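You operate a simulated robot arm through the tools that you are given. There is no shell and no other tool. Be economical: measure what you need, move in short steps, check, and stop when the job is done.

The job below is to be done with a simulated two-armed robot. You get a single attempt, and the scene is never put back.

Task
Put the yellow clamp in the red tray, park it and lock it with the thumbscrew.
Fine: close the drawer.

It is judged by the outcome, as a careful person would: the job done as asked, and still so three seconds after it is handed in. It fails if anything else is knocked over, pushed out of place, dropped, spilled or broken.

Robot
Two 7-joint arms with two-finger parallel grippers on one trunk, on a base that drives. Base frame: it is fixed to the floor where the robot stands at the start and does not move with it; the origin is under the middle of the robot, x ahead of it, y to its left, z up; the surface under the hand at the start is at about z = 444. Units: mm, degrees, N and s.
The left shoulder is at the start at [50, 187, 967], the right one opposite. With the tool pointing down near the work surface each hand reaches from about 100 to 600 mm from the robot's upright axis, wherever it stands, measured 20 degrees to its own side. Places, roughly: clamps drawer [400, -500, 500]; hole in the tab of the tray [300, -200, 500]; inside of the red sliding tray [300, -400, 500]; red sliding tray [300, -400, 500]. Payload 3.43 kg a hand.
The TCP of each hand is the grasp point between the finger pads, 30 mm short of the fingertips. In the tool frame z runs along the fingers and y along their closing line. Largest opening 94 mm; finger width 28, thickness 10; the body of the gripper, 50 by 96 mm, starts 55 mm behind the TCP.
Orientation is that of the tool frame in the base frame, as [roll, pitch, yaw] about the fixed x, y, z axes, in that order (R = Rz(yaw) Ry(pitch) Rx(roll)). With the fingers straight down and closing along the base's y, the tool's x points along the base's -x, its y along +y and its z along -z.

Tools
- The arms move only by the tool jog_arm. It takes "left_series", "right_series" or both (then of equal length, played together; a hand with none holds still); each is a list of rows, each a list of 3 entries, a list of its own where there are three numbers: the shift along the base's x, y, z in mm, then the turn, a rotation vector about the base's x, y, z in degrees, then the opening, from 0 (shut) to 1 (fully open). In form: [[[dx, dy, dz], [rx, ry, rz], claw], ...]. A call has 1 to 12 rows; each row shifts and turns the commanded pose from where the row before left it. Rows are played at 5 a second. More than 50 mm and 8.6 degrees between two rows, or a gripper value outside its range, and nothing of the call is played. A pose out of reach is approached as far as the arm can. The call stops where the force on the tool passes 90 N (or 10 N more than at its start, if that is more) or the arm is blocked; 0.2 s more then pass. The fingers move at their own pace (about 153 mm/s each) and stop on an object; they squeeze with about 43 N. The grip force told is the motor's: it shows also when the fingers shut on nothing. Time passes only in rows, and 0.2 s behind the last, so rows that do not move let the fingers close. It gives the time, the measured TCP pose, the force on the tool (base axes), the opening and the grip force at its end, in the units of the frame above (readings bear some noise), with the torque about the TCP (base axes, N m) and any sound that the robot's microphone picked up.
- Cameras (640 x 400 px; columns grow to the right, rows downward): "scene" is now at [144.3, -28.6, 1143.3]; the picture's right is [-0.28, -0.96, 0.00], its down [-0.46, 0.13, -0.88] and it looks along [0.84, -0.25, -0.48] (base axes); focal length 214 px, centre (320, 200). "left" rides on the left gripper at [76, -14, -102] in its tool frame; the picture's right is [0.18, 0.98, 0.00], its down [-0.75, 0.14, -0.64] and it looks along [-0.63, 0.12, 0.77] (tool axes); focal length 243 px, centre (320, 200). "right" rides on the right gripper at [76, 14, -103] in its tool frame; the picture's right is [-0.19, 0.98, 0.00], its down [-0.75, -0.14, -0.64] and it looks along [-0.63, -0.12, 0.77] (tool axes); focal length 243 px, centre (320, 200).
- grab_frame(camera): a new picture of that camera. The clock stands still meanwhile.
- raise_lower(by): slides the trunk up (or, below 0, down) by that many mm; the arms and the scene camera ride with it, the base frame stays. It gives what a move gives, with no picture.
- roll_base(legs): drives the robot by 1 to 6 legs, each [ahead, left, turn to the left] in mm, mm and degrees, along the robot's own axes; the way and the turn of a leg run together, so that a leg with both is an arc; at most 1500 mm and 180 degrees a leg. The arms and the cameras ride along, it lands a little off, and it stops where it bumps. It gives what a move gives.
- head_to(pan, tilt): turns the head with the scene camera to pan (to the left, within 80 degrees either way) and tilt (down, from -29 to 69), counted from straight ahead of the robot. It gives what a move gives.
- point_at(camera, pixels): for up to 12 pixels [column, row] of the newest picture of that camera ("zoom" is the newest enlarged one), the place [x, y, z] in the base frame of the surface seen there, good to about 2 mm, but the place of the scene camera against the robot may be out by one fixed shift of up to 12 mm in any direction. The clock stands still meanwhile.
- enlarge(camera, box): a new picture of the part [left, top, right, bottom] of that camera's present view, enlarged. The clock stands still meanwhile.
- sign_off(): hands the job in; it is judged then, once.

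Go step by step. Measure first, check grasps and placings, and put right what went wrong. The budget is 80 turns and 78 pictures, counting those below and the enlarged ones. Unless the task says otherwise, let go and move clear before handing in, and close with one line.

The tools are called after ">>>" by a JSON object that holds its "name" and its "arguments". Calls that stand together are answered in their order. jog_arm: Moves the arms, as the interface text tells. Its arguments: {"type":"object","properties":{"left_series":{"type":"array"},"right_series":{"type":"array"}},"required":[]} The other tools are called the same way: raise_lower (by) slides the trunk up or down; roll_base (legs) drives the base; head_to (pan, tilt) turns the head that bears the scene camera; grab_frame (camera) takes a picture; point_at (camera, pixels) gives the place of the surface under pixels of a picture; enlarge (camera, box) takes an enlarged picture of a part of a camera's view; sign_off () hands the job in.

At the start:

```text
clock: 0.0
left_tool_pos: [335.3, -57.3, 1134.5]
left_ee_rot: [-180.0, 0.0, 180.0]
left_contact_force: [0.2, 0.0, -0.3]
left_moment: [0.01, 0.02, -0.01]
left_finger_gap: 93.9
left_grip_force: 0.0
right_tool_pos: [354.4, -400.8, 1154.4]
right_ee_rot: [-179.9, 0.1, 180.0]
right_contact_force: [1.0, -0.5, 0.6]
right_moment: [-0.02, 0.01, -0.01]
right_finger_gap: 94.0
right_grip_force: 0.0
trunk travel left (down, up): [-182.0, 249.0]
robot x, y, heading: [-0.7, 0.9, -0.1]
head pan, tilt: [-16.3, 28.7]
```

scene: 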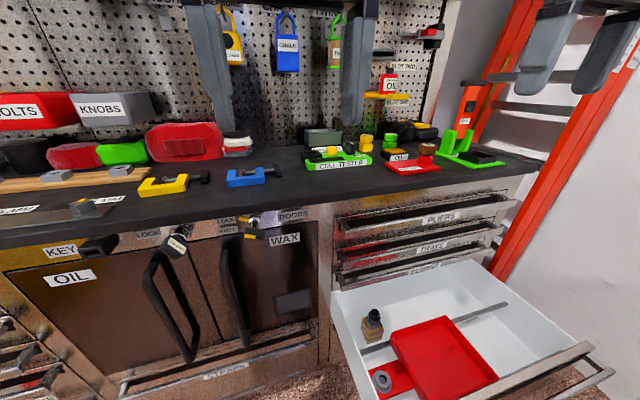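
right: 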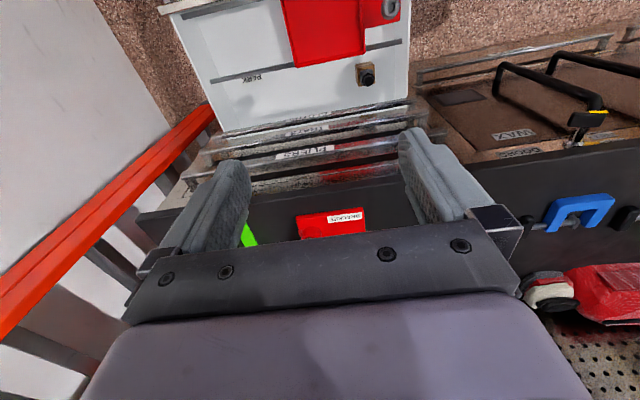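
left: 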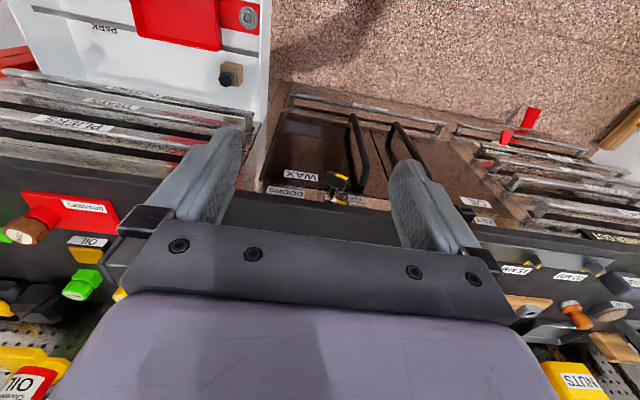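

The pictures show the open clamps drawer with the red tray (scene ~440,355), its tab with a hole (~383,380), a thumbscrew in a block (~372,325), and a yellow clamp on the bench (~170,185). I'll look closer at these.

>>> {"name": "enlarge", "arguments": {"camera": "scene", "box": [320, 250, 640, 400]}}

>>> {"name": "enlarge", "arguments": {"camera": "scene", "box": [100, 120, 300, 245]}}

>>> {"name": "enlarge", "arguments": {"camera": "right", "box": [160, 0, 420, 150]}}

>>> {"name": "enlarge", "arguments": {"camera": "left", "box": [20, 0, 280, 150]}}

```text
2.00 times, centred on (480, 325) of scene
```

zoom: 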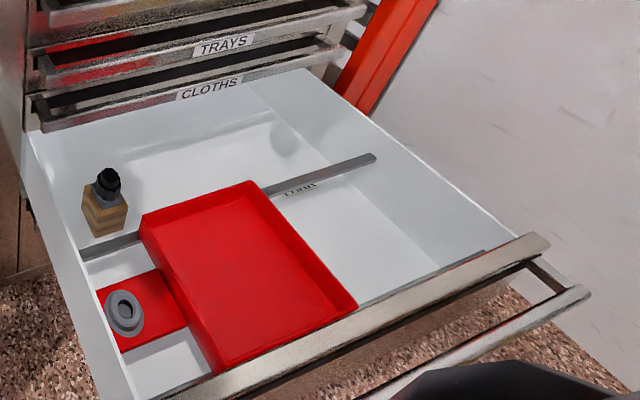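

```text
3.20 times, centred on (200, 182) of scene
```

zoom: 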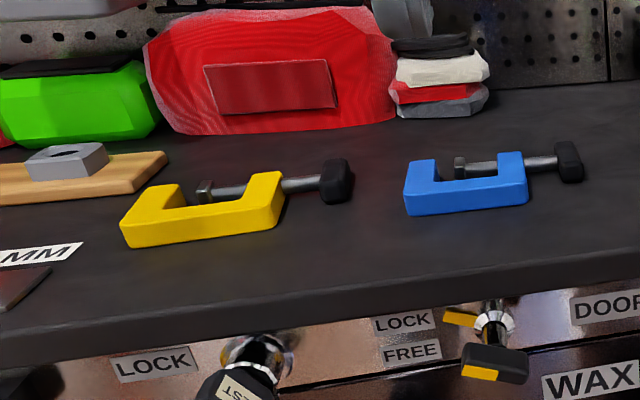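

```text
2.46 times, centred on (290, 75) of right
```

zoom: 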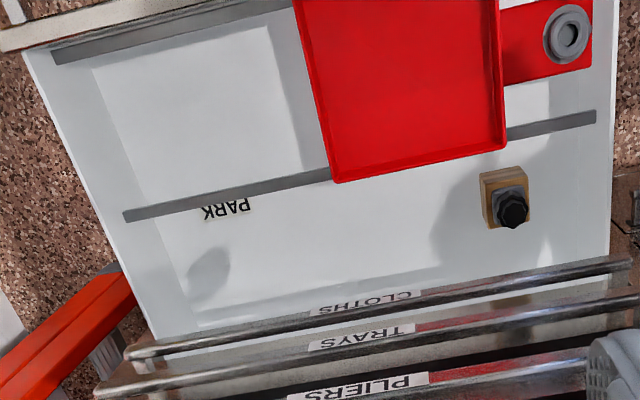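

```text
2.46 times, centred on (150, 75) of left
```

zoom: 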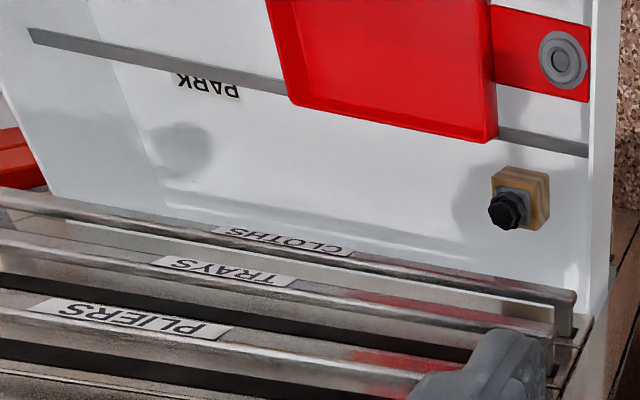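

The tray rides on two cross rails with PARK at its right end; its tab with the grey ring is on its left. I'll measure the parts.

>>> {"name": "point_at", "arguments": {"camera": "zoom", "pixels": [[508, 208], [540, 215], [562, 60], [590, 85], [488, 135], [288, 97], [270, 10], [212, 85], [45, 40], [570, 148], [590, 230], [400, 60]]}}

>>> {"name": "point_at", "arguments": {"camera": "scene", "pixels": [[147, 193], [163, 189], [181, 185], [182, 178], [200, 177], [205, 176], [165, 178], [142, 186], [375, 313], [382, 382], [362, 345], [480, 377]]}}

```text
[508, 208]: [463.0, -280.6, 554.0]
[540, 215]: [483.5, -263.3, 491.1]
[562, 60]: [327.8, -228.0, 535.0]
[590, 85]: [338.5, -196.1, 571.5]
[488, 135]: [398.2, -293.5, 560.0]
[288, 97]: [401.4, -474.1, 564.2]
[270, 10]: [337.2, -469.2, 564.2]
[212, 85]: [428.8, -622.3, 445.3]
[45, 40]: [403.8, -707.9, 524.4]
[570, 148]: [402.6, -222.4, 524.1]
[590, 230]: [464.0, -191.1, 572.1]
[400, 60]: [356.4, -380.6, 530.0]
```

```text
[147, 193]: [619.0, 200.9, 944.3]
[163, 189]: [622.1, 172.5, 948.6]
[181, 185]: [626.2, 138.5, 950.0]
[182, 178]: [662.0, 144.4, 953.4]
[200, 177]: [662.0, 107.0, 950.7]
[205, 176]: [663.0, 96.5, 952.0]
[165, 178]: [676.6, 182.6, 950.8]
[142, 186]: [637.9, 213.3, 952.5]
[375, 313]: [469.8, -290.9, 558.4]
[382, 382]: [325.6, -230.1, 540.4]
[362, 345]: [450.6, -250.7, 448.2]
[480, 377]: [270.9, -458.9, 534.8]
```

Tray rim is at z≈564 and the rails at z≈524, and the clamp is on the bench near [640,160,945]. That is beyond 600 mm, so I need to drive; I'll check the surroundings first.

>>> {"name": "head_to", "arguments": {"pan": 35, "tilt": 50}}

>>> {"name": "grab_frame", "arguments": {"camera": "scene"}}

>>> {"name": "head_to", "arguments": {"pan": -40, "tilt": 60}}

>>> {"name": "grab_frame", "arguments": {"camera": "scene"}}

```text
clock: 1.2
left_tool_pos: [336.6, -56.8, 1134.3]
left_ee_rot: [179.9, 0.0, 180.0]
left_contact_force: [-0.2, 0.1, 0.0]
left_moment: [-0.02, 0.01, -0.01]
left_finger_gap: 93.9
left_grip_force: 0.0
right_tool_pos: [353.5, -398.9, 1154.1]
right_ee_rot: [-180.0, 0.2, 179.9]
right_contact_force: [-0.6, -0.1, -0.4]
right_moment: [0.0, 0.01, -0.02]
right_finger_gap: 93.8
right_grip_force: 0.1
trunk travel left (down, up): [-182.0, 249.0]
robot x, y, heading: [0.5, -0.2, -0.1]
head pan, tilt: [35.0, 50.0]
```

```text
70 pictures are left
```

scene: 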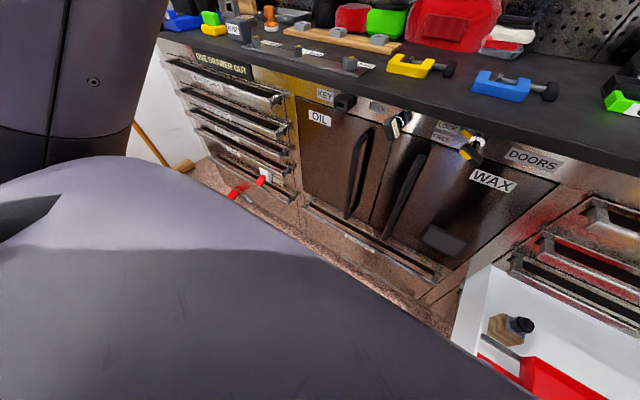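

```text
clock: 2.7
left_tool_pos: [336.5, -57.4, 1133.5]
left_ee_rot: [-179.9, 0.0, -180.0]
left_contact_force: [0.0, -0.5, -0.1]
left_moment: [-0.01, 0.0, 0.04]
left_finger_gap: 94.2
left_grip_force: 0.0
right_tool_pos: [352.9, -398.6, 1154.4]
right_ee_rot: [179.8, 0.1, 179.9]
right_contact_force: [-0.1, -0.5, -0.6]
right_moment: [-0.05, 0.04, -0.03]
right_finger_gap: 93.7
right_grip_force: 0.0
trunk travel left (down, up): [-182.0, 249.0]
robot x, y, heading: [-2.6, 2.2, 0.1]
head pan, tilt: [-40.0, 60.0]
```

```text
69 pictures are left
```

scene: 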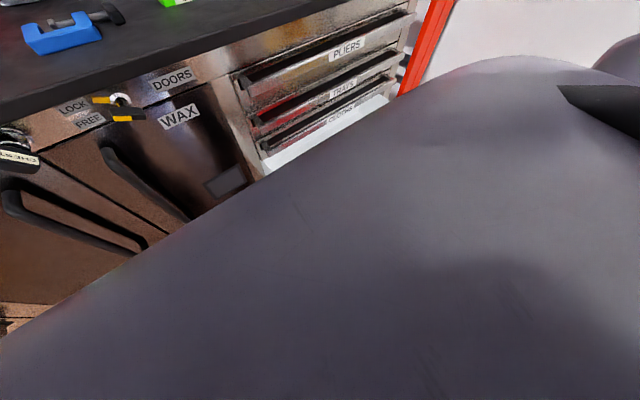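

Path left and ahead is clear. I'll drive left 320 and then ahead 100, so that the right hand can reach the clamp.

>>> {"name": "roll_base", "arguments": {"legs": [[0, 320, 0], [100, 0, 0]]}}

>>> {"name": "head_to", "arguments": {"pan": -10, "tilt": 35}}

>>> {"name": "grab_frame", "arguments": {"camera": "scene"}}

>>> {"name": "grab_frame", "arguments": {"camera": "right"}}

```text
clock: 6.8
left_tool_pos: [434.1, 264.2, 1133.8]
left_ee_rot: [180.0, 0.0, -179.5]
left_contact_force: [0.0, 0.2, 0.5]
left_moment: [0.03, 0.01, -0.03]
left_finger_gap: 94.0
left_grip_force: 0.1
right_tool_pos: [452.8, -77.5, 1154.2]
right_ee_rot: [179.9, 0.1, -179.6]
right_contact_force: [-0.3, 0.1, 0.0]
right_moment: [0.03, 0.01, 0.02]
right_finger_gap: 93.9
right_grip_force: 0.0
trunk travel left (down, up): [-182.0, 249.0]
robot x, y, heading: [95.7, 319.5, 0.2]
head pan, tilt: [-40.0, 60.0]
```

```text
clock: 7.7
left_tool_pos: [432.3, 264.7, 1133.7]
left_ee_rot: [180.0, 0.0, -179.6]
left_contact_force: [-0.8, 0.0, 0.1]
left_moment: [0.0, 0.04, 0.03]
left_finger_gap: 94.1
left_grip_force: 0.0
right_tool_pos: [453.2, -77.7, 1153.5]
right_ee_rot: [-180.0, 0.1, -179.6]
right_contact_force: [0.0, 0.0, 0.5]
right_moment: [-0.03, 0.0, -0.01]
right_finger_gap: 93.8
right_grip_force: 0.0
trunk travel left (down, up): [-182.0, 249.0]
robot x, y, heading: [92.9, 317.4, 0.4]
head pan, tilt: [-10.0, 35.0]
```

```text
68 pictures are left
```

scene: 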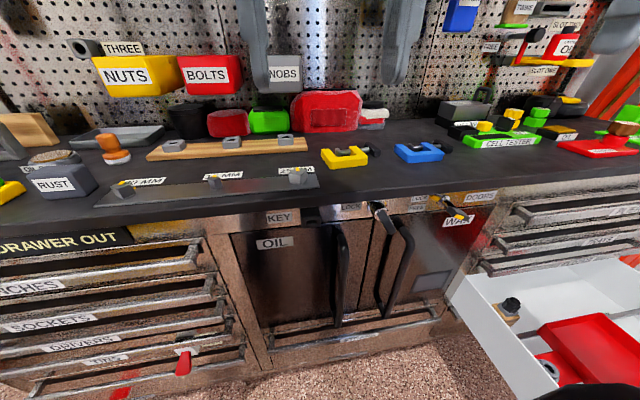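

```text
67 pictures are left
```

right: 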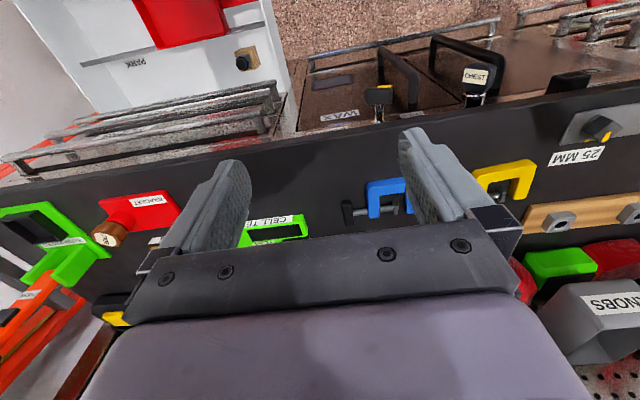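

Arrived. The clamp's C-shape is at right-cam (505,180). I'll move the right hand toward it for a closer view.

>>> {"name": "jog_arm", "arguments": {"right_series": [[[20, 48, 0], [0, 0, 0], 1], [[20, 44, 0], [0, 0, 0], 1], [[20, 44, -10], [0, 0, 0], 1], [[20, 44, -10], [0, 0, 0], 1], [[20, 44, -10], [0, 0, 0], 1], [[10, 14, -10], [0, 0, 0], 1]]}}

>>> {"name": "grab_frame", "arguments": {"camera": "right"}}

```text
refused: row 1 steps farther than a row can; nothing moved
```

```text
66 pictures are left
```

right: 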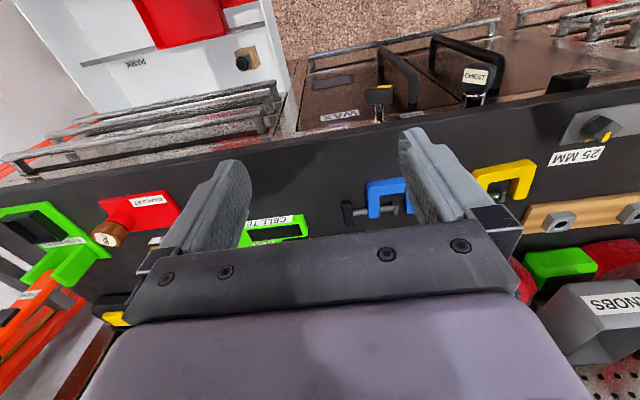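

The step was too long (total norm over 50 mm). I'll retry with smaller steps.

>>> {"name": "jog_arm", "arguments": {"right_series": [[[18, 42, 0], [0, 0, 0], 1], [[18, 42, 0], [0, 0, 0], 1], [[18, 42, -10], [0, 0, 0], 1], [[18, 42, -10], [0, 0, 0], 1], [[18, 42, -10], [0, 0, 0], 1], [[18, 28, -10], [0, 0, 0], 1]]}}

>>> {"name": "grab_frame", "arguments": {"camera": "right"}}

```text
clock: 9.1
left_tool_pos: [432.2, 263.7, 1132.5]
left_ee_rot: [-180.0, 0.0, -179.5]
left_contact_force: [0.6, 0.9, 0.5]
left_moment: [0.01, 0.02, 0.0]
left_finger_gap: 94.1
left_grip_force: 0.1
right_tool_pos: [518.5, 119.7, 1072.7]
right_ee_rot: [179.8, 0.2, -179.6]
right_contact_force: [-0.3, 0.2, 0.3]
right_moment: [-0.01, 0.04, -0.02]
right_finger_gap: 93.8
right_grip_force: 0.1
right hand out of reach, approached as far as the arm can: row 3, 4, 5, 6
trunk travel left (down, up): [-182.0, 249.0]
robot x, y, heading: [98.0, 319.6, 0.5]
head pan, tilt: [-10.0, 35.0]
```

```text
65 pictures are left
```

right: 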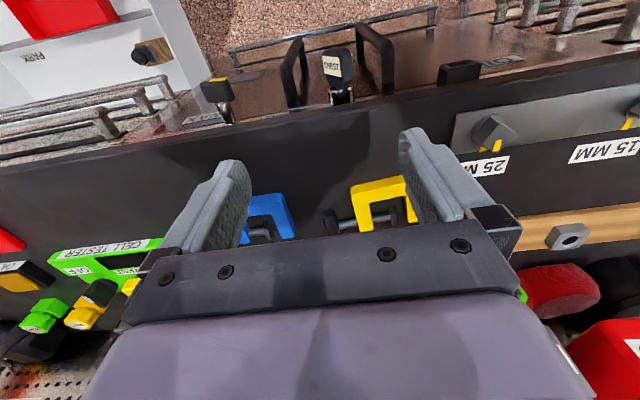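

The arm topped out at about 420 mm ahead because the hand is near shoulder height. I'll raise the trunk and continue.

>>> {"name": "raise_lower", "arguments": {"by": 220}}

>>> {"name": "jog_arm", "arguments": {"right_series": [[[10, 10, -45], [0, 0, 0], 1], [[10, 10, -45], [0, 0, 0], 1], [[10, 10, -45], [0, 0, 0], 1], [[10, 10, -45], [0, 0, 0], 1]]}}

>>> {"name": "grab_frame", "arguments": {"camera": "right"}}

```text
clock: 11.5
left_tool_pos: [433.2, 264.2, 1353.4]
left_ee_rot: [180.0, 0.0, -179.6]
left_contact_force: [0.3, 0.2, 0.3]
left_moment: [0.01, 0.0, 0.01]
left_finger_gap: 93.9
left_grip_force: 0.0
right_tool_pos: [517.7, 119.0, 1292.6]
right_ee_rot: [179.9, 0.2, -179.7]
right_contact_force: [-0.6, 0.6, -0.5]
right_moment: [0.01, -0.01, 0.02]
right_finger_gap: 93.9
right_grip_force: 0.2
trunk travel left (down, up): [-402.0, 29.0]
robot x, y, heading: [94.4, 322.3, 0.8]
head pan, tilt: [-10.0, 35.0]
```

```text
clock: 12.5
left_tool_pos: [433.9, 264.6, 1353.9]
left_ee_rot: [-180.0, 0.2, -179.5]
left_contact_force: [0.7, -0.1, -0.5]
left_moment: [0.01, 0.03, -0.01]
left_finger_gap: 94.4
left_grip_force: 0.0
right_tool_pos: [556.1, 158.3, 1111.0]
right_ee_rot: [179.7, 0.2, -179.6]
right_contact_force: [0.5, -0.1, 0.0]
right_moment: [0.0, 0.0, 0.0]
right_finger_gap: 94.0
right_grip_force: 0.1
trunk travel left (down, up): [-402.0, 29.0]
robot x, y, heading: [94.6, 318.9, 0.7]
head pan, tilt: [-10.0, 35.0]
```

```text
64 pictures are left
```

right: 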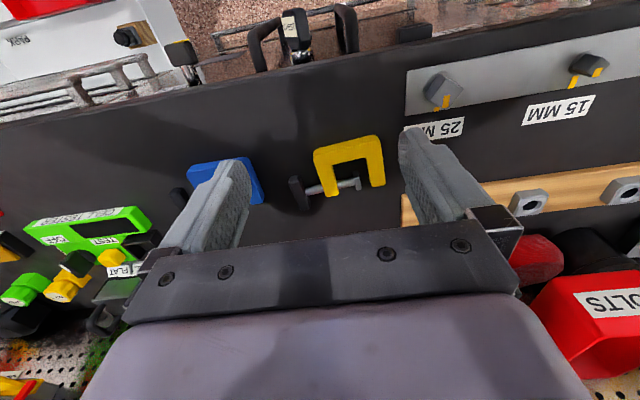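

>>> {"name": "enlarge", "arguments": {"camera": "right", "box": [270, 110, 430, 230]}}

>>> {"name": "point_at", "arguments": {"camera": "right", "pixels": [[317, 152], [348, 145], [380, 139], [345, 157], [332, 190], [377, 182], [320, 190], [350, 185], [295, 190], [312, 165], [384, 180], [350, 210]]}}

```text
3.33 times, centred on (350, 170) of right
```

zoom: 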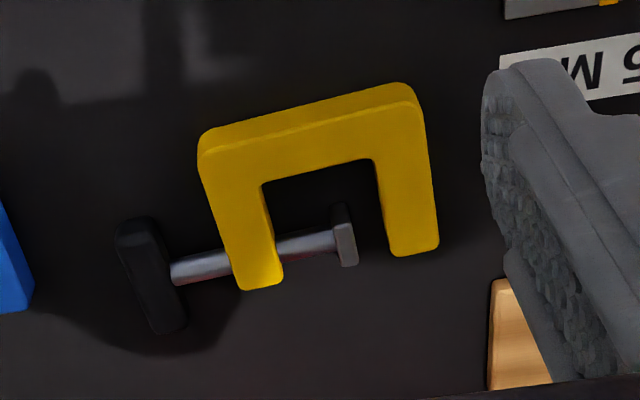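

```text
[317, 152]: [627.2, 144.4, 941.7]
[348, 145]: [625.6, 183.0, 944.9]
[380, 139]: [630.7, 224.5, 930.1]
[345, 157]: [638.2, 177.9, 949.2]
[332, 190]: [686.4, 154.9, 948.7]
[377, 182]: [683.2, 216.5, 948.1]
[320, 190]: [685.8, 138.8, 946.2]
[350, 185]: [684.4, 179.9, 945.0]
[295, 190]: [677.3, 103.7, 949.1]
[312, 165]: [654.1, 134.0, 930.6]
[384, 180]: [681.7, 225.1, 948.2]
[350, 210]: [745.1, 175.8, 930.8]
```

The clamp's top is at z≈949 on the bench at z≈930. Its spine spans x≈626–645 and is centred at y≈183, with a free gap behind it. I'll turn the hand 90° so it closes along x and hover above the spine.

>>> {"name": "jog_arm", "arguments": {"right_series": [[[7.3, 2.3, -8], [0, 0, 8.2], 0.36], [[7.3, 2.3, -8], [0, 0, 8.2], 0.36], [[7.3, 2.3, -8], [0, 0, 8.2], 0.36], [[7.3, 2.3, -8], [0, 0, 8.2], 0.36], [[7.3, 2.3, -8], [0, 0, 8.2], 0.36], [[7.3, 2.3, -8], [0, 0, 8.2], 0.36], [[7.3, 2.3, -8], [0, 0, 8.2], 0.36], [[7.3, 2.3, -8], [0, 0, 8.2], 0.36], [[7.3, 2.3, -8], [0, 0, 8.2], 0.36], [[7.3, 2.3, -8], [0, 0, 8.2], 0.36], [[7, 2, -8], [0, 0, 8], 0.36]]}}

>>> {"name": "grab_frame", "arguments": {"camera": "right"}}

```text
clock: 14.9
left_tool_pos: [433.1, 265.2, 1353.8]
left_ee_rot: [-180.0, 0.0, -179.5]
left_contact_force: [-0.8, -0.3, -0.4]
left_moment: [-0.01, -0.02, 0.01]
left_finger_gap: 94.1
left_grip_force: 0.0
right_tool_pos: [385.9, 200.1, 1012.8]
right_ee_rot: [-179.0, 0.4, -91.9]
right_contact_force: [0.4, 0.4, 0.3]
right_moment: [0.0, -0.01, 0.01]
right_finger_gap: 33.6
right_grip_force: 0.0
right hand out of reach, approached as far as the arm can: row 1, 2, 3, 4, 5, 6, 7, 8, 9, 10, 11
trunk travel left (down, up): [-402.0, 29.0]
robot x, y, heading: [96.2, 320.6, 0.5]
head pan, tilt: [-10.0, 35.0]
```

```text
62 pictures are left
```

right: 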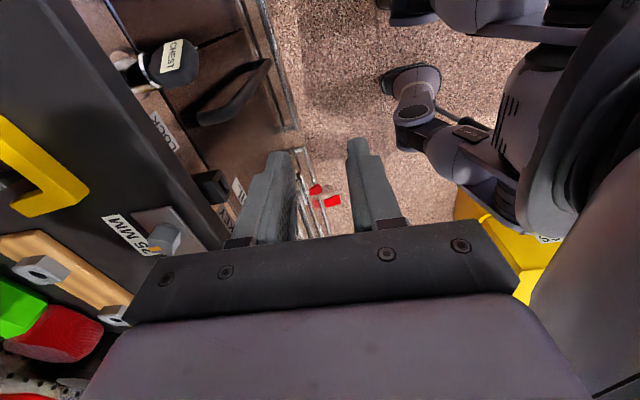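

With +90° the wrist runs out of reach and the hand pulled back to x=386. I'll unwind that and try turning the other way.

>>> {"name": "jog_arm", "arguments": {"right_series": [[[0, 0, 10], [0, 0, -8.2], 0.36], [[0, 0, 10], [0, 0, -8.2], 0.36], [[0, 0, 10], [0, 0, -8.2], 0.36], [[0, 0, 10], [0, 0, -8.2], 0.36], [[0, 0, 10], [0, 0, -8.2], 0.36], [[0, 0, 0], [0, 0, -8.2], 0.36], [[0, 0, 0], [0, 0, -8.2], 0.36], [[0, 0, 0], [0, 0, -8.2], 0.36], [[0, 0, 0], [0, 0, -8.2], 0.36], [[0, 0, 0], [0, 0, -8.2], 0.36], [[0, 0, 0], [0, 0, -8.2], 0.36]]}}

>>> {"name": "jog_arm", "arguments": {"right_series": [[[0, 0, 0], [0, 0, -8.2], 0.36], [[0, 0, 0], [0, 0, -8.2], 0.36], [[0, 0, 0], [0, 0, -8.2], 0.36], [[0, 0, 0], [0, 0, -8.2], 0.36], [[0, 0, 0], [0, 0, -8.2], 0.36], [[0, 0, 0], [0, 0, -8.2], 0.36], [[0, 0, 0], [0, 0, -8.2], 0.36], [[0, 0, 0], [0, 0, -8.2], 0.36], [[0, 0, 0], [0, 0, -8.2], 0.36], [[0, 0, 0], [0, 0, -8.2], 0.36], [[0, 0, 0], [0, 0, -6], 0.36]]}}

```text
clock: 17.3
left_tool_pos: [432.4, 264.2, 1353.9]
left_ee_rot: [-180.0, 0.1, -179.5]
left_contact_force: [-0.2, -0.9, 0.0]
left_moment: [-0.02, 0.0, -0.03]
left_finger_gap: 93.9
left_grip_force: 0.1
right_tool_pos: [386.1, 201.9, 1062.4]
right_ee_rot: [179.8, 0.2, -179.9]
right_contact_force: [0.2, 0.0, -0.7]
right_moment: [-0.03, -0.02, 0.01]
right_finger_gap: 33.9
right_grip_force: 0.0
trunk travel left (down, up): [-402.0, 29.0]
robot x, y, heading: [95.2, 323.3, 0.2]
head pan, tilt: [-10.0, 35.0]
```

```text
clock: 19.7
left_tool_pos: [432.0, 264.9, 1354.3]
left_ee_rot: [179.9, 0.0, -179.5]
left_contact_force: [1.5, -0.2, 0.0]
left_moment: [-0.01, 0.01, 0.01]
left_finger_gap: 94.1
left_grip_force: 0.0
right_tool_pos: [386.9, 200.7, 1062.9]
right_ee_rot: [179.9, 0.2, 92.1]
right_contact_force: [0.6, 0.0, -0.6]
right_moment: [0.01, 0.02, 0.04]
right_finger_gap: 33.8
right_grip_force: 0.1
trunk travel left (down, up): [-402.0, 29.0]
robot x, y, heading: [95.2, 319.6, 0.4]
head pan, tilt: [-10.0, 35.0]
```

Turning this way works, and motion resumes from the actual pose. I'll move forward over the spine.

>>> {"name": "jog_arm", "arguments": {"right_series": [[[42, -3, 0], [0, 0, 0], 0.36], [[42, -3, 0], [0, 0, 0], 0.36], [[42, -3, 0], [0, 0, 0], 0.36], [[42, -3, -10], [0, 0, 0], 0.36], [[42, -3, -10], [0, 0, 0], 0.36], [[39, -3, -10], [0, 0, 0], 0.36]]}}

>>> {"name": "grab_frame", "arguments": {"camera": "right"}}

```text
clock: 21.1
left_tool_pos: [433.7, 263.5, 1354.8]
left_ee_rot: [179.9, 0.0, -179.4]
left_contact_force: [0.0, -0.1, -0.2]
left_moment: [-0.01, 0.01, 0.02]
left_finger_gap: 94.1
left_grip_force: 0.1
right_tool_pos: [591.1, 123.0, 1042.5]
right_ee_rot: [179.7, 0.1, 92.3]
right_contact_force: [0.4, 0.6, 0.1]
right_moment: [-0.01, -0.01, -0.01]
right_finger_gap: 34.0
right_grip_force: 0.0
right hand out of reach, approached as far as the arm can: row 3, 4, 5, 6
trunk travel left (down, up): [-402.0, 29.0]
robot x, y, heading: [95.3, 318.2, 0.5]
head pan, tilt: [-10.0, 35.0]
```

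```text
61 pictures are left
```

right: 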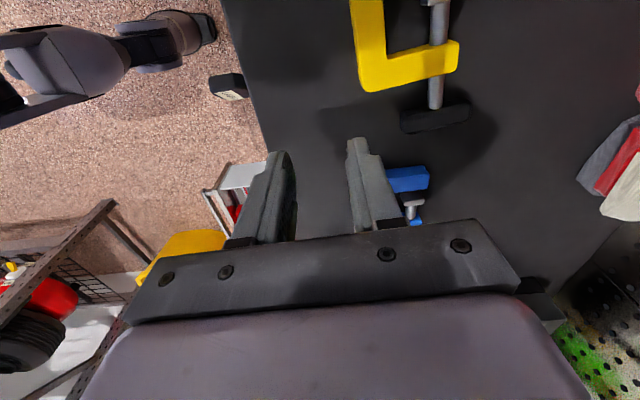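

At its limit the hand is about 45 mm short in x and 60 in y. I'll drive 80 ahead and 60 left; the hand stays well above the bench.

>>> {"name": "roll_base", "arguments": {"legs": [[70, 60, 0]]}}

>>> {"name": "grab_frame", "arguments": {"camera": "right"}}

```text
clock: 22.3
left_tool_pos: [501.6, 325.1, 1353.5]
left_ee_rot: [-180.0, 0.0, -179.5]
left_contact_force: [0.6, 0.3, 0.6]
left_moment: [0.01, -0.02, 0.01]
left_finger_gap: 94.1
left_grip_force: 0.0
right_tool_pos: [660.2, 184.5, 1043.3]
right_ee_rot: [179.8, 0.1, 92.3]
right_contact_force: [0.2, 0.5, -0.1]
right_moment: [0.01, 0.01, -0.02]
right_finger_gap: 33.8
right_grip_force: 0.0
trunk travel left (down, up): [-402.0, 29.0]
robot x, y, heading: [161.2, 378.2, 0.6]
head pan, tilt: [-10.0, 35.0]
```

```text
60 pictures are left
```

right: 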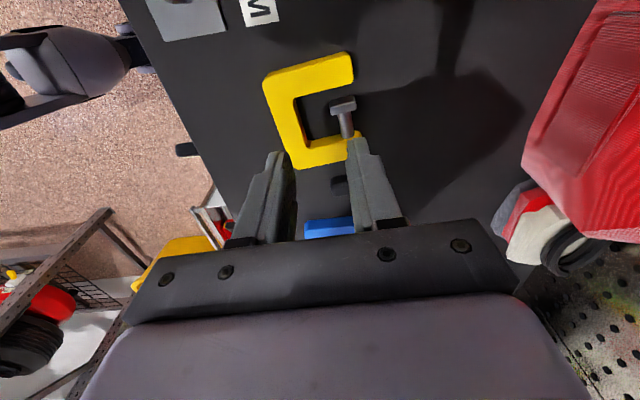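

Good view of the clamp. I'll measure the spine and the inner faces.

>>> {"name": "point_at", "arguments": {"camera": "right", "pixels": [[265, 85], [290, 160], [295, 98], [308, 133], [352, 60], [350, 78], [358, 155], [342, 106], [285, 110], [272, 108], [303, 115], [320, 120]]}}

```text
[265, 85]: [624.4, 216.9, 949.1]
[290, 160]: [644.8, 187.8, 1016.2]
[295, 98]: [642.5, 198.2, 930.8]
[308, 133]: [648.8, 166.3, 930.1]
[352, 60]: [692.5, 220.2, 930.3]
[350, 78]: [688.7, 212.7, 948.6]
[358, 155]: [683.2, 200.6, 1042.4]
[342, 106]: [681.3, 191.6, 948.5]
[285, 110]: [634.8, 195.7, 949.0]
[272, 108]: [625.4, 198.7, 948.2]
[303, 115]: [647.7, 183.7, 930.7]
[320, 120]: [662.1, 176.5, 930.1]
```

The spine is at x 625–643, centre 635, and the inner space is clear to about x 668. I'll align at x=635.5 and descend.

>>> {"name": "jog_arm", "arguments": {"right_series": [[[-12, 0, -10], [0, 0, 0], 0.33], [[-12.5, -0.5, -15], [0, 0, 0], 0.33], [[0, 0, -18], [0, 0, 0], 0.33]]}}

>>> {"name": "grab_frame", "arguments": {"camera": "right"}}

```text
clock: 23.1
left_tool_pos: [502.7, 324.8, 1354.3]
left_ee_rot: [180.0, -0.1, -179.6]
left_contact_force: [-0.2, 0.4, -0.3]
left_moment: [0.01, -0.03, -0.02]
left_finger_gap: 93.6
left_grip_force: 0.0
right_tool_pos: [636.2, 183.1, 1000.6]
right_ee_rot: [179.9, 0.0, 92.3]
right_contact_force: [-0.2, 0.3, 0.0]
right_moment: [0.03, -0.03, -0.05]
right_finger_gap: 31.0
right_grip_force: 0.0
trunk travel left (down, up): [-402.0, 29.0]
robot x, y, heading: [165.4, 378.0, 0.6]
head pan, tilt: [-10.0, 35.0]
```

```text
59 pictures are left
```

right: 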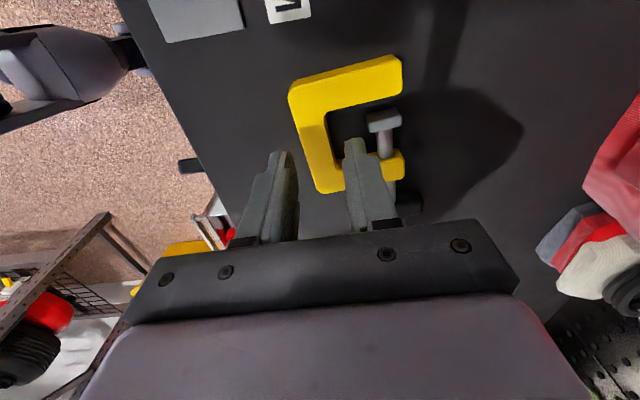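

The inner fingertip will land near (350,123), in the gap between spine and screw pad. I'll descend to z≈964 and close.

>>> {"name": "jog_arm", "arguments": {"right_series": [[[0, 0, -18], [0, 0, 0], 0.33], [[0, 0, -18], [0, 0, 0], 0.33], [[0, 0, 0], [0, 0, 0], 0], [[0, 0, 0], [0, 0, 0], 0], [[0, 0, 0], [0, 0, 0], 0]]}}

>>> {"name": "jog_arm", "arguments": {"right_series": [[[0, 0, 20], [0, 0, 0], 0], [[0, 0, 40], [0, 0, 0], 0], [[0, 0, 40], [0, 0, 0], 0]]}}

>>> {"name": "grab_frame", "arguments": {"camera": "right"}}

```text
clock: 24.3
left_tool_pos: [495.8, 326.9, 1356.9]
left_ee_rot: [-180.0, 0.4, -179.5]
left_contact_force: [0.6, 0.3, 0.4]
left_moment: [-0.01, 0.0, -0.01]
left_finger_gap: 94.1
left_grip_force: 0.1
right_tool_pos: [631.5, 182.7, 977.7]
right_ee_rot: [178.3, -0.3, 92.5]
right_contact_force: [-9.5, -2.8, 65.5]
right_moment: [-0.59, 0.2, -0.3]
right_finger_gap: 0.1
right_grip_force: 33.0
right hand out of reach, approached as far as the arm can: row 2
trunk travel left (down, up): [-402.0, 29.0]
robot x, y, heading: [165.7, 380.8, 0.7]
head pan, tilt: [-10.0, 35.0]
```

```text
clock: 25.1
left_tool_pos: [501.4, 325.0, 1354.4]
left_ee_rot: [-180.0, -0.1, -179.4]
left_contact_force: [0.5, 1.3, -0.2]
left_moment: [-0.01, 0.01, 0.02]
left_finger_gap: 94.0
left_grip_force: 0.2
right_tool_pos: [632.5, 178.0, 1066.0]
right_ee_rot: [179.9, 0.1, 92.3]
right_contact_force: [-0.2, -0.2, -0.3]
right_moment: [-0.01, 0.01, 0.01]
right_finger_gap: 0.0
right_grip_force: 33.0
trunk travel left (down, up): [-402.0, 29.0]
robot x, y, heading: [162.6, 379.3, 0.7]
head pan, tilt: [-10.0, 35.0]
```

```text
58 pictures are left
```

right: 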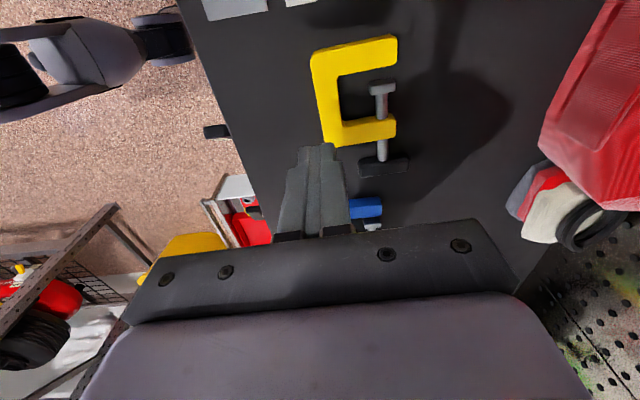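

The fingers shut before the descent finished and rested on the spine's top. I'll check the clamp's place again, then descend and close as separate moves.

>>> {"name": "point_at", "arguments": {"camera": "right", "pixels": [[312, 60], [325, 140], [340, 90], [347, 115], [390, 48], [375, 86], [330, 97], [316, 95], [370, 95], [392, 120], [345, 80]]}}

>>> {"name": "jog_arm", "arguments": {"right_series": [[[0, 0, 0], [0, 0, 0], 0.33], [[0, 0, 0], [0, 0, 0], 0.33]]}}

```text
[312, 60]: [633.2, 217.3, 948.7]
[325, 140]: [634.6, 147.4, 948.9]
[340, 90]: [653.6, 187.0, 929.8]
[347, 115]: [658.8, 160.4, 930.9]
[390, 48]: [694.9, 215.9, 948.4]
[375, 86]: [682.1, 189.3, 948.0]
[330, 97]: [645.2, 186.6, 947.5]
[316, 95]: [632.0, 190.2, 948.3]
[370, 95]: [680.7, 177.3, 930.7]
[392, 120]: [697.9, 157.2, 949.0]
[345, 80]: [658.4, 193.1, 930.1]
```

```text
clock: 25.7
left_tool_pos: [502.6, 324.8, 1354.5]
left_ee_rot: [-180.0, 0.0, -179.5]
left_contact_force: [-0.1, -0.4, -0.1]
left_moment: [-0.04, 0.0, 0.02]
left_finger_gap: 93.9
left_grip_force: 0.1
right_tool_pos: [632.8, 179.3, 1067.3]
right_ee_rot: [179.7, 0.0, 92.3]
right_contact_force: [-0.3, -0.3, 0.0]
right_moment: [0.02, 0.04, -0.02]
right_finger_gap: 31.2
right_grip_force: 0.0
trunk travel left (down, up): [-402.0, 29.0]
robot x, y, heading: [161.1, 381.8, 0.4]
head pan, tilt: [-10.0, 35.0]
```

The clamp shifted a few mm: spine now x≈631–650, inner gap y≈162–205. Going to x=641, y=184 and down, with the fingers held open.

>>> {"name": "jog_arm", "arguments": {"right_series": [[[8, 4.5, -30], [0, 0, 0], 0.34], [[0, 0, -30], [0, 0, 0], 0.34], [[0, 0, -20], [0, 0, 0], 0.34], [[0, 0, -10], [0, 0, 0], 0.34], [[0, 0, -10], [0, 0, 0], 0.34], [[0, 0, 0], [0, 0, 0], 0.34]]}}

>>> {"name": "grab_frame", "arguments": {"camera": "right"}}

```text
clock: 27.1
left_tool_pos: [498.0, 326.9, 1356.2]
left_ee_rot: [-179.8, 0.2, -179.6]
left_contact_force: [1.2, -0.9, 0.5]
left_moment: [0.03, 0.01, 0.0]
left_finger_gap: 94.2
left_grip_force: 0.0
right_tool_pos: [636.4, 178.8, 977.3]
right_ee_rot: [178.7, -0.2, 92.3]
right_contact_force: [1.2, -1.3, 42.1]
right_moment: [-0.22, -0.86, -0.26]
right_finger_gap: 33.6
right_grip_force: 1.4
right hand out of reach, approached as far as the arm can: row 4, 5
trunk travel left (down, up): [-402.0, 29.0]
robot x, y, heading: [165.9, 375.1, 0.6]
head pan, tilt: [-10.0, 35.0]
```

```text
57 pictures are left
```

right: 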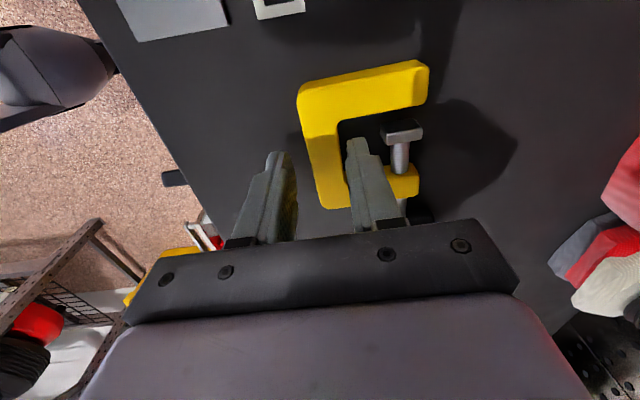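

There's contact at 42 N with the tips at about z=948, and the torque puts it on the inner finger. I'll zoom in and measure where it sits.

>>> {"name": "enlarge", "arguments": {"camera": "right", "box": [270, 50, 450, 240]}}

>>> {"name": "point_at", "arguments": {"camera": "right", "pixels": [[348, 140], [366, 140], [357, 150], [350, 155], [375, 180], [345, 125], [330, 130], [400, 185], [412, 170], [385, 165], [305, 105], [325, 200]]}}

```text
2.11 times, centred on (360, 145) of right
```

zoom: 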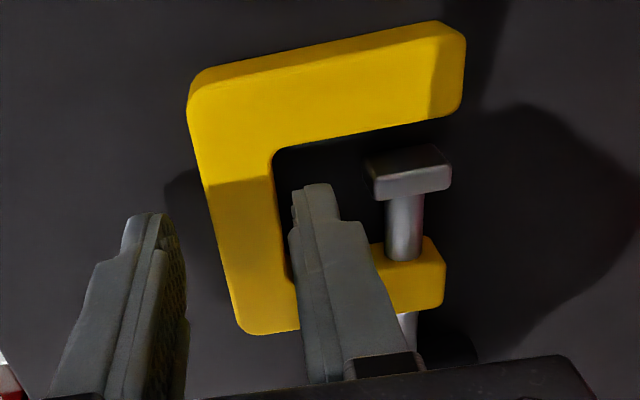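

```text
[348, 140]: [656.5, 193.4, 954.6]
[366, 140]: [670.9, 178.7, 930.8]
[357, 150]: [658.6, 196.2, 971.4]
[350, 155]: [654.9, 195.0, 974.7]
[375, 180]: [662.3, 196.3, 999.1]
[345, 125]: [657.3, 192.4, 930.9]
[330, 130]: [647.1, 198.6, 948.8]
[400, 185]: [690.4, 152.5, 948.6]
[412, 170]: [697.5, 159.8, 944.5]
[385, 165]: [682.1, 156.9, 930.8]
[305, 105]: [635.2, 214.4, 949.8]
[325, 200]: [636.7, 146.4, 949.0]
```

The tips seem right, but below z≈985 the arm hits a joint limit and drifts sideways onto the clamp arm. I'll lift the hand 60, lower the trunk 60, and recheck.

>>> {"name": "jog_arm", "arguments": {"right_series": [[[0, 0, 20], [0, 0, 0], 0.34], [[5, 6, 40], [0, 0, 0], 0.34], [[0, 0, 30], [0, 0, 0], 0.34], [[0, 0, 0], [0, 0, 0], 0.34]]}}

>>> {"name": "raise_lower", "arguments": {"by": -60}}

>>> {"name": "grab_frame", "arguments": {"camera": "right"}}

```text
clock: 28.1
left_tool_pos: [503.2, 325.7, 1354.3]
left_ee_rot: [179.9, 0.0, -179.5]
left_contact_force: [-0.3, -0.7, -0.2]
left_moment: [0.02, -0.03, 0.01]
left_finger_gap: 93.9
left_grip_force: 0.0
right_tool_pos: [638.1, 182.7, 1059.5]
right_ee_rot: [179.8, 0.1, 92.4]
right_contact_force: [-0.6, -0.3, 0.0]
right_moment: [0.03, -0.01, 0.01]
right_finger_gap: 32.1
right_grip_force: 0.0
trunk travel left (down, up): [-402.0, 29.0]
robot x, y, heading: [163.9, 379.6, 0.5]
head pan, tilt: [-10.0, 35.0]
```

```text
clock: 29.1
left_tool_pos: [501.8, 324.7, 1294.0]
left_ee_rot: [180.0, 0.0, -179.5]
left_contact_force: [0.6, 0.6, -0.3]
left_moment: [0.0, 0.0, -0.02]
left_finger_gap: 93.9
left_grip_force: 0.0
right_tool_pos: [638.8, 182.9, 1000.6]
right_ee_rot: [179.7, 0.1, 92.3]
right_contact_force: [-0.1, -0.4, -0.2]
right_moment: [0.01, -0.01, -0.03]
right_finger_gap: 31.8
right_grip_force: 0.1
trunk travel left (down, up): [-342.0, 89.0]
robot x, y, heading: [166.7, 378.9, 0.4]
head pan, tilt: [-10.0, 35.0]
```

```text
55 pictures are left
```

right: 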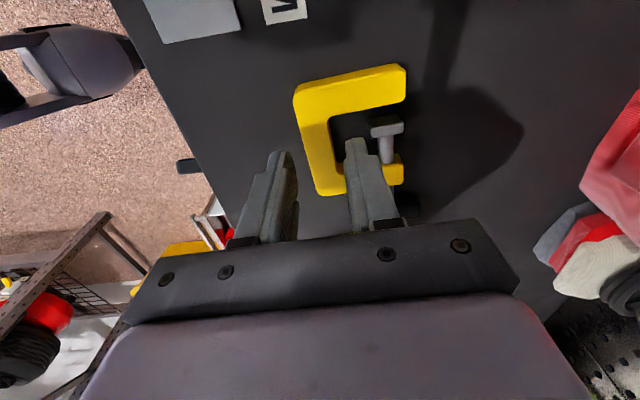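

Aligned. I'll make a small shift to x≈641.5, y≈185 and descend.

>>> {"name": "jog_arm", "arguments": {"right_series": [[[2.5, 2, -8], [0, 0, 0], 0.34], [[0, 0, -8], [0, 0, 0], 0.34], [[0, 0, -8], [0, 0, 0], 0.34], [[0, 0, -8], [0, 0, 0], 0.34], [[0, 0, -4], [0, 0, 0], 0.34], [[0, 0, 0], [0, 0, 0], 0.34]]}}

```text
clock: 30.5
left_tool_pos: [494.9, 325.3, 1298.6]
left_ee_rot: [180.0, 0.4, -179.5]
left_contact_force: [0.1, 1.6, -0.6]
left_moment: [0.02, 0.01, 0.03]
left_finger_gap: 93.9
left_grip_force: 0.0
right_tool_pos: [640.8, 185.3, 977.7]
right_ee_rot: [178.0, -0.2, 92.2]
right_contact_force: [-4.7, -19.5, 71.0]
right_moment: [-0.58, -1.07, 0.28]
right_finger_gap: 31.0
right_grip_force: 0.0
trunk travel left (down, up): [-342.0, 89.0]
robot x, y, heading: [166.6, 379.8, 0.5]
head pan, tilt: [-10.0, 35.0]
```

The inner finger hits something solid at about [658,185,948], so the C's inside seems to be blocked. I'll grip the clamp from outside instead: closing along y across its 75 mm width near the spine, clear of the screw handle.

>>> {"name": "jog_arm", "arguments": {"right_series": [[[0, 0, 30], [0, 0, 0], 0.34], [[0, 0, 40], [0, 0, 8], 0.34], [[0, 0, 20], [0, 0, 8], 0.34], [[0, 0, 0], [0, 0, 8], 0.34], [[0, 0, 0], [0, 0, 8], 0.34], [[0, 0, 0], [0, 0, 8], 0.34], [[0, 0, 0], [0, 0, 8], 0.34], [[0, 0, 0], [0, 0, 8], 0.34], [[0, 0, 0], [0, 0, 8], 0.34], [[0, 0, 0], [0, 0, 8], 0.34], [[0, 0, 0], [0, 0, 8], 1], [[0, 0, 0], [0, 0, 8], 1]]}}

>>> {"name": "grab_frame", "arguments": {"camera": "right"}}

```text
clock: 33.1
left_tool_pos: [501.5, 325.0, 1293.4]
left_ee_rot: [179.9, 0.0, -179.5]
left_contact_force: [-0.4, -0.3, 0.1]
left_moment: [0.02, 0.01, -0.02]
left_finger_gap: 93.9
left_grip_force: 0.0
right_tool_pos: [641.0, 185.1, 1053.0]
right_ee_rot: [179.7, 0.1, -179.6]
right_contact_force: [0.3, -0.1, -1.0]
right_moment: [0.01, 0.0, 0.02]
right_finger_gap: 94.3
right_grip_force: 0.0
trunk travel left (down, up): [-342.0, 89.0]
robot x, y, heading: [164.7, 380.9, 0.5]
head pan, tilt: [-10.0, 35.0]
```

```text
54 pictures are left
```

right: 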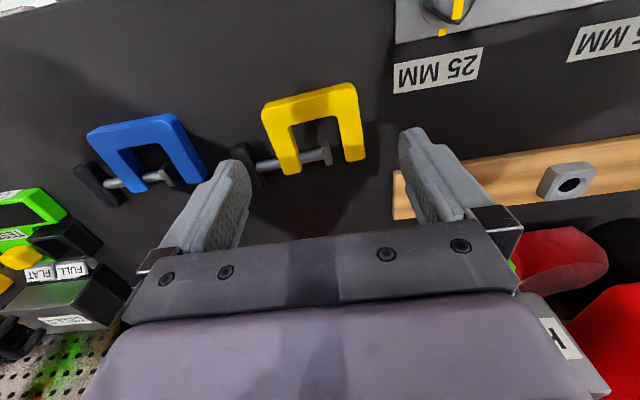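

>>> {"name": "point_at", "arguments": {"camera": "right", "pixels": [[263, 120], [355, 87], [273, 165], [362, 155], [310, 100], [252, 165], [258, 150], [415, 80], [395, 30], [400, 180], [292, 140], [345, 118]]}}

```text
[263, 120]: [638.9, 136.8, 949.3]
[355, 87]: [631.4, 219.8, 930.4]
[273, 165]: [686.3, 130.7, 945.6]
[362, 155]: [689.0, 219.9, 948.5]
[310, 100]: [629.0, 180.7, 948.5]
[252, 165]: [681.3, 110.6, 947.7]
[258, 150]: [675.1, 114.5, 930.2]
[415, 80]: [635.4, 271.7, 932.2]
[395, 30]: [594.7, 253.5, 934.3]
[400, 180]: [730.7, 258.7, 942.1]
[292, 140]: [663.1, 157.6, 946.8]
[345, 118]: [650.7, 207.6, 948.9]
```

Clamp body spans y≈138–222 with the handle beyond it at x>660. I'll centre at y=180.5, descend to z=966 at x=640 fully open, then look.

>>> {"name": "jog_arm", "arguments": {"right_series": [[[-1, -4.5, -20], [0, 0, 0], 1], [[0, 0, -25], [0, 0, 0], 1], [[0, 0, -20], [0, 0, 0], 1], [[0, 0, -10], [0, 0, 0], 1], [[0, 0, -8], [0, 0, 0], 1], [[0, 0, -3], [0, 0, 0], 1], [[0, 0, 0], [0, 0, 0], 1]]}}

>>> {"name": "grab_frame", "arguments": {"camera": "right"}}

```text
clock: 34.7
left_tool_pos: [496.5, 326.3, 1295.9]
left_ee_rot: [-179.9, 0.3, -179.6]
left_contact_force: [0.3, -0.2, 0.1]
left_moment: [0.0, 0.03, 0.01]
left_finger_gap: 94.4
left_grip_force: 0.1
right_tool_pos: [639.6, 180.0, 978.9]
right_ee_rot: [179.8, 1.2, -179.7]
right_contact_force: [-2.0, -11.0, 60.6]
right_moment: [-3.34, -0.16, 0.12]
right_finger_gap: 94.0
right_grip_force: 0.1
trunk travel left (down, up): [-342.0, 89.0]
robot x, y, heading: [166.0, 376.9, 0.8]
head pan, tilt: [-10.0, 35.0]
```

```text
53 pictures are left
```

right: 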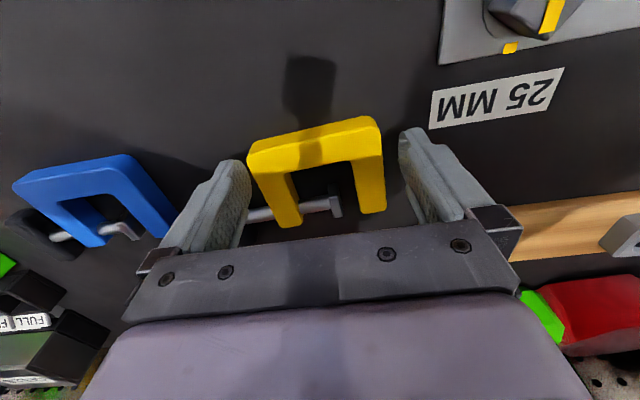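

The right finger touches at y≈130, and the picture shows the clamp sitting nearer to the left finger (248 px vs a gap at 385–400). I'll shift −5 in y and −6 in x, then retry.

>>> {"name": "jog_arm", "arguments": {"right_series": [[[0, 0, 12], [0, 0, 0], 1], [[-6, -5, 0], [0, 0, 0], 1], [[0, 0, 0], [0, 0, 0], 1], [[0, 0, -10], [0, 0, 0], 1], [[0, 0, -8], [0, 0, 0], 1], [[0, 0, -6], [0, 0, 0], 1], [[0, 0, 0], [0, 0, 0], 1]]}}

>>> {"name": "enlarge", "arguments": {"camera": "right", "box": [180, 90, 460, 265]}}

```text
clock: 36.0
left_tool_pos: [500.1, 325.3, 1294.2]
left_ee_rot: [-179.9, 0.0, -179.5]
left_contact_force: [-0.1, -0.1, -0.1]
left_moment: [0.02, 0.05, -0.01]
left_finger_gap: 94.0
left_grip_force: 0.0
right_tool_pos: [637.1, 177.4, 977.3]
right_ee_rot: [179.7, 2.2, -179.8]
right_contact_force: [-8.8, 0.2, 40.6]
right_moment: [-2.07, -0.13, -0.64]
right_finger_gap: 93.8
right_grip_force: 0.0
trunk travel left (down, up): [-342.0, 89.0]
robot x, y, heading: [163.1, 380.4, 0.1]
head pan, tilt: [-10.0, 35.0]
stopped in row 6 (right hand): the force on the tool passed its limit at 95 N (the readings are from after the stop); the commanded pose is now the measured one
```

```text
2.29 times, centred on (320, 178) of right
```

zoom: 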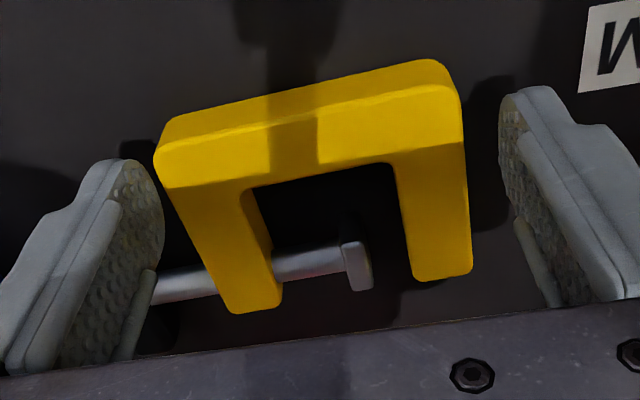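

Both sides are visually clear, yet contact sits at about [647,126]. The clamp evidently collides as one filled outline including its handle, so I'll grip it front to back (x≈631–697), where the outline is flat. I'll lift, turn −90°, and drive 30 mm ahead for reach.

>>> {"name": "jog_arm", "arguments": {"right_series": [[[0, 0, 30], [0, 0, 0], 1], [[0, 0, 40], [0, 0, -8], 1], [[0, 0, 20], [0, 0, -8], 1], [[0, 0, 0], [0, 0, -8], 1], [[0, 0, 0], [0, 0, -8], 1], [[0, 0, 0], [0, 0, -8], 1], [[0, 0, 0], [0, 0, -8], 1], [[0, 0, 0], [0, 0, -8], 1], [[0, 0, 0], [0, 0, -8], 1], [[0, 0, 0], [0, 0, -8], 1], [[0, 0, 0], [0, 0, -8], 1], [[0, 0, 0], [0, -2, -8], 1]]}}

>>> {"name": "roll_base", "arguments": {"legs": [[30, 5, 0]]}}

>>> {"name": "grab_frame", "arguments": {"camera": "right"}}

```text
clock: 38.6
left_tool_pos: [501.0, 324.7, 1293.7]
left_ee_rot: [180.0, 0.1, -179.5]
left_contact_force: [-0.7, -0.6, 0.2]
left_moment: [0.0, -0.01, -0.04]
left_finger_gap: 94.2
left_grip_force: 0.1
right_tool_pos: [636.9, 177.2, 1061.3]
right_ee_rot: [177.7, 1.6, 92.1]
right_contact_force: [-0.2, 0.1, 0.2]
right_moment: [0.0, 0.01, -0.01]
right_finger_gap: 94.1
right_grip_force: 0.3
trunk travel left (down, up): [-342.0, 89.0]
robot x, y, heading: [163.4, 380.5, 0.4]
head pan, tilt: [-10.0, 35.0]
```

```text
clock: 39.4
left_tool_pos: [533.1, 330.8, 1293.0]
left_ee_rot: [-180.0, -0.1, -179.5]
left_contact_force: [0.7, 0.2, -0.8]
left_moment: [0.0, 0.07, 0.02]
left_finger_gap: 94.0
left_grip_force: 0.0
right_tool_pos: [668.2, 181.2, 1060.0]
right_ee_rot: [177.8, 1.6, 92.2]
right_contact_force: [0.7, 0.1, -0.3]
right_moment: [0.0, 0.02, 0.02]
right_finger_gap: 94.0
right_grip_force: 0.1
trunk travel left (down, up): [-342.0, 89.0]
robot x, y, heading: [196.6, 384.5, 0.5]
head pan, tilt: [-10.0, 35.0]
```

```text
51 pictures are left
```

right: 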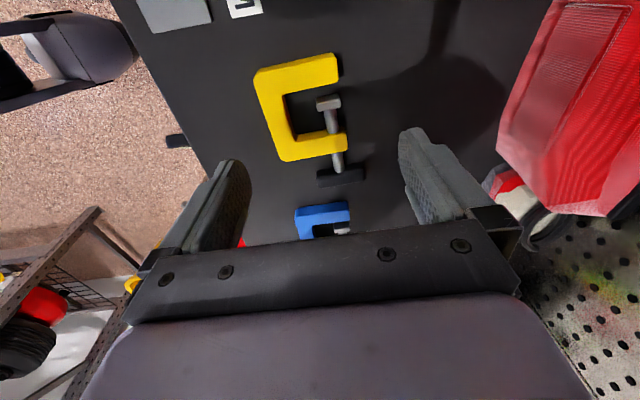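

>>> {"name": "point_at", "arguments": {"camera": "right", "pixels": [[258, 80], [268, 120], [284, 155], [334, 60], [336, 75], [343, 140], [345, 150], [335, 180], [500, 170], [505, 110], [535, 215], [328, 102]]}}

>>> {"name": "jog_arm", "arguments": {"right_series": [[[0, 0, 0], [1.55, 2.35, 0], 1], [[0, 0, 0], [0, 0, 0], 1]]}}

```text
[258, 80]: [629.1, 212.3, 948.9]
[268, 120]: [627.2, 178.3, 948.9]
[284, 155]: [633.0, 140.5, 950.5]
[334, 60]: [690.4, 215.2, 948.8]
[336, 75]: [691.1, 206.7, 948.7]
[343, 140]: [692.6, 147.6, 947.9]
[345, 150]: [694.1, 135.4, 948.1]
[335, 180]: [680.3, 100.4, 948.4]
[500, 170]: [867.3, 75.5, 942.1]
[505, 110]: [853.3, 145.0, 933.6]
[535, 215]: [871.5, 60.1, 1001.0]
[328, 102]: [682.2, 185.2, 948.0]
```

```text
clock: 40.0
left_tool_pos: [532.7, 329.6, 1293.9]
left_ee_rot: [-179.9, 0.0, -179.5]
left_contact_force: [1.0, 0.2, 0.3]
left_moment: [-0.03, -0.02, 0.0]
left_finger_gap: 93.9
left_grip_force: 0.1
right_tool_pos: [667.7, 181.5, 1059.9]
right_ee_rot: [-180.0, -0.1, 92.3]
right_contact_force: [-0.1, -0.1, -0.3]
right_moment: [-0.01, 0.03, 0.01]
right_finger_gap: 94.0
right_grip_force: 0.0
trunk travel left (down, up): [-342.0, 89.0]
robot x, y, heading: [192.3, 383.5, 0.3]
head pan, tilt: [-10.0, 35.0]
```

Clamp spans x≈626–695, and the bag is far away. I'll centre at x=661, y=178 and descend to z≈966.

>>> {"name": "jog_arm", "arguments": {"right_series": [[[-7, -3, -30], [0, 0, 0], 1], [[0, 0, -30], [0, 0, 0], 1], [[0, 0, -15], [0, 0, 0], 1], [[0, 0, -10], [0, 0, 0], 1], [[0, 0, -8], [0, 0, 0], 1], [[0, 0, 0], [0, 0, 0], 1]]}}

>>> {"name": "enlarge", "arguments": {"camera": "right", "box": [180, 50, 460, 225]}}

```text
clock: 41.4
left_tool_pos: [532.0, 330.2, 1294.0]
left_ee_rot: [-180.0, 0.0, -179.5]
left_contact_force: [-0.6, -0.9, 0.1]
left_moment: [0.01, 0.05, -0.03]
left_finger_gap: 94.2
left_grip_force: 0.0
right_tool_pos: [660.0, 180.4, 968.8]
right_ee_rot: [180.0, 0.0, 92.2]
right_contact_force: [-0.3, 0.1, -0.3]
right_moment: [0.01, 0.01, 0.04]
right_finger_gap: 93.6
right_grip_force: 0.0
trunk travel left (down, up): [-342.0, 89.0]
robot x, y, heading: [197.8, 385.7, 0.5]
head pan, tilt: [-10.0, 35.0]
```

```text
2.29 times, centred on (320, 138) of right
```

zoom: 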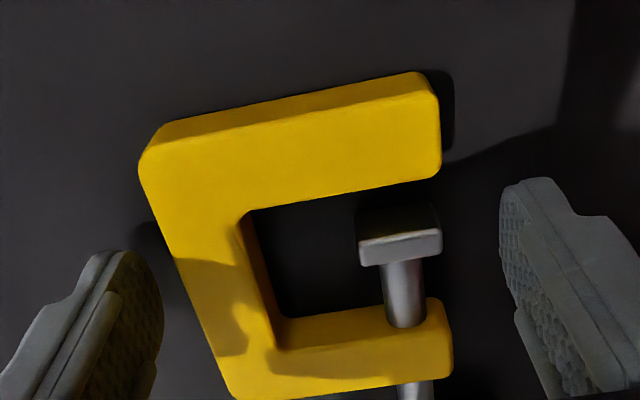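

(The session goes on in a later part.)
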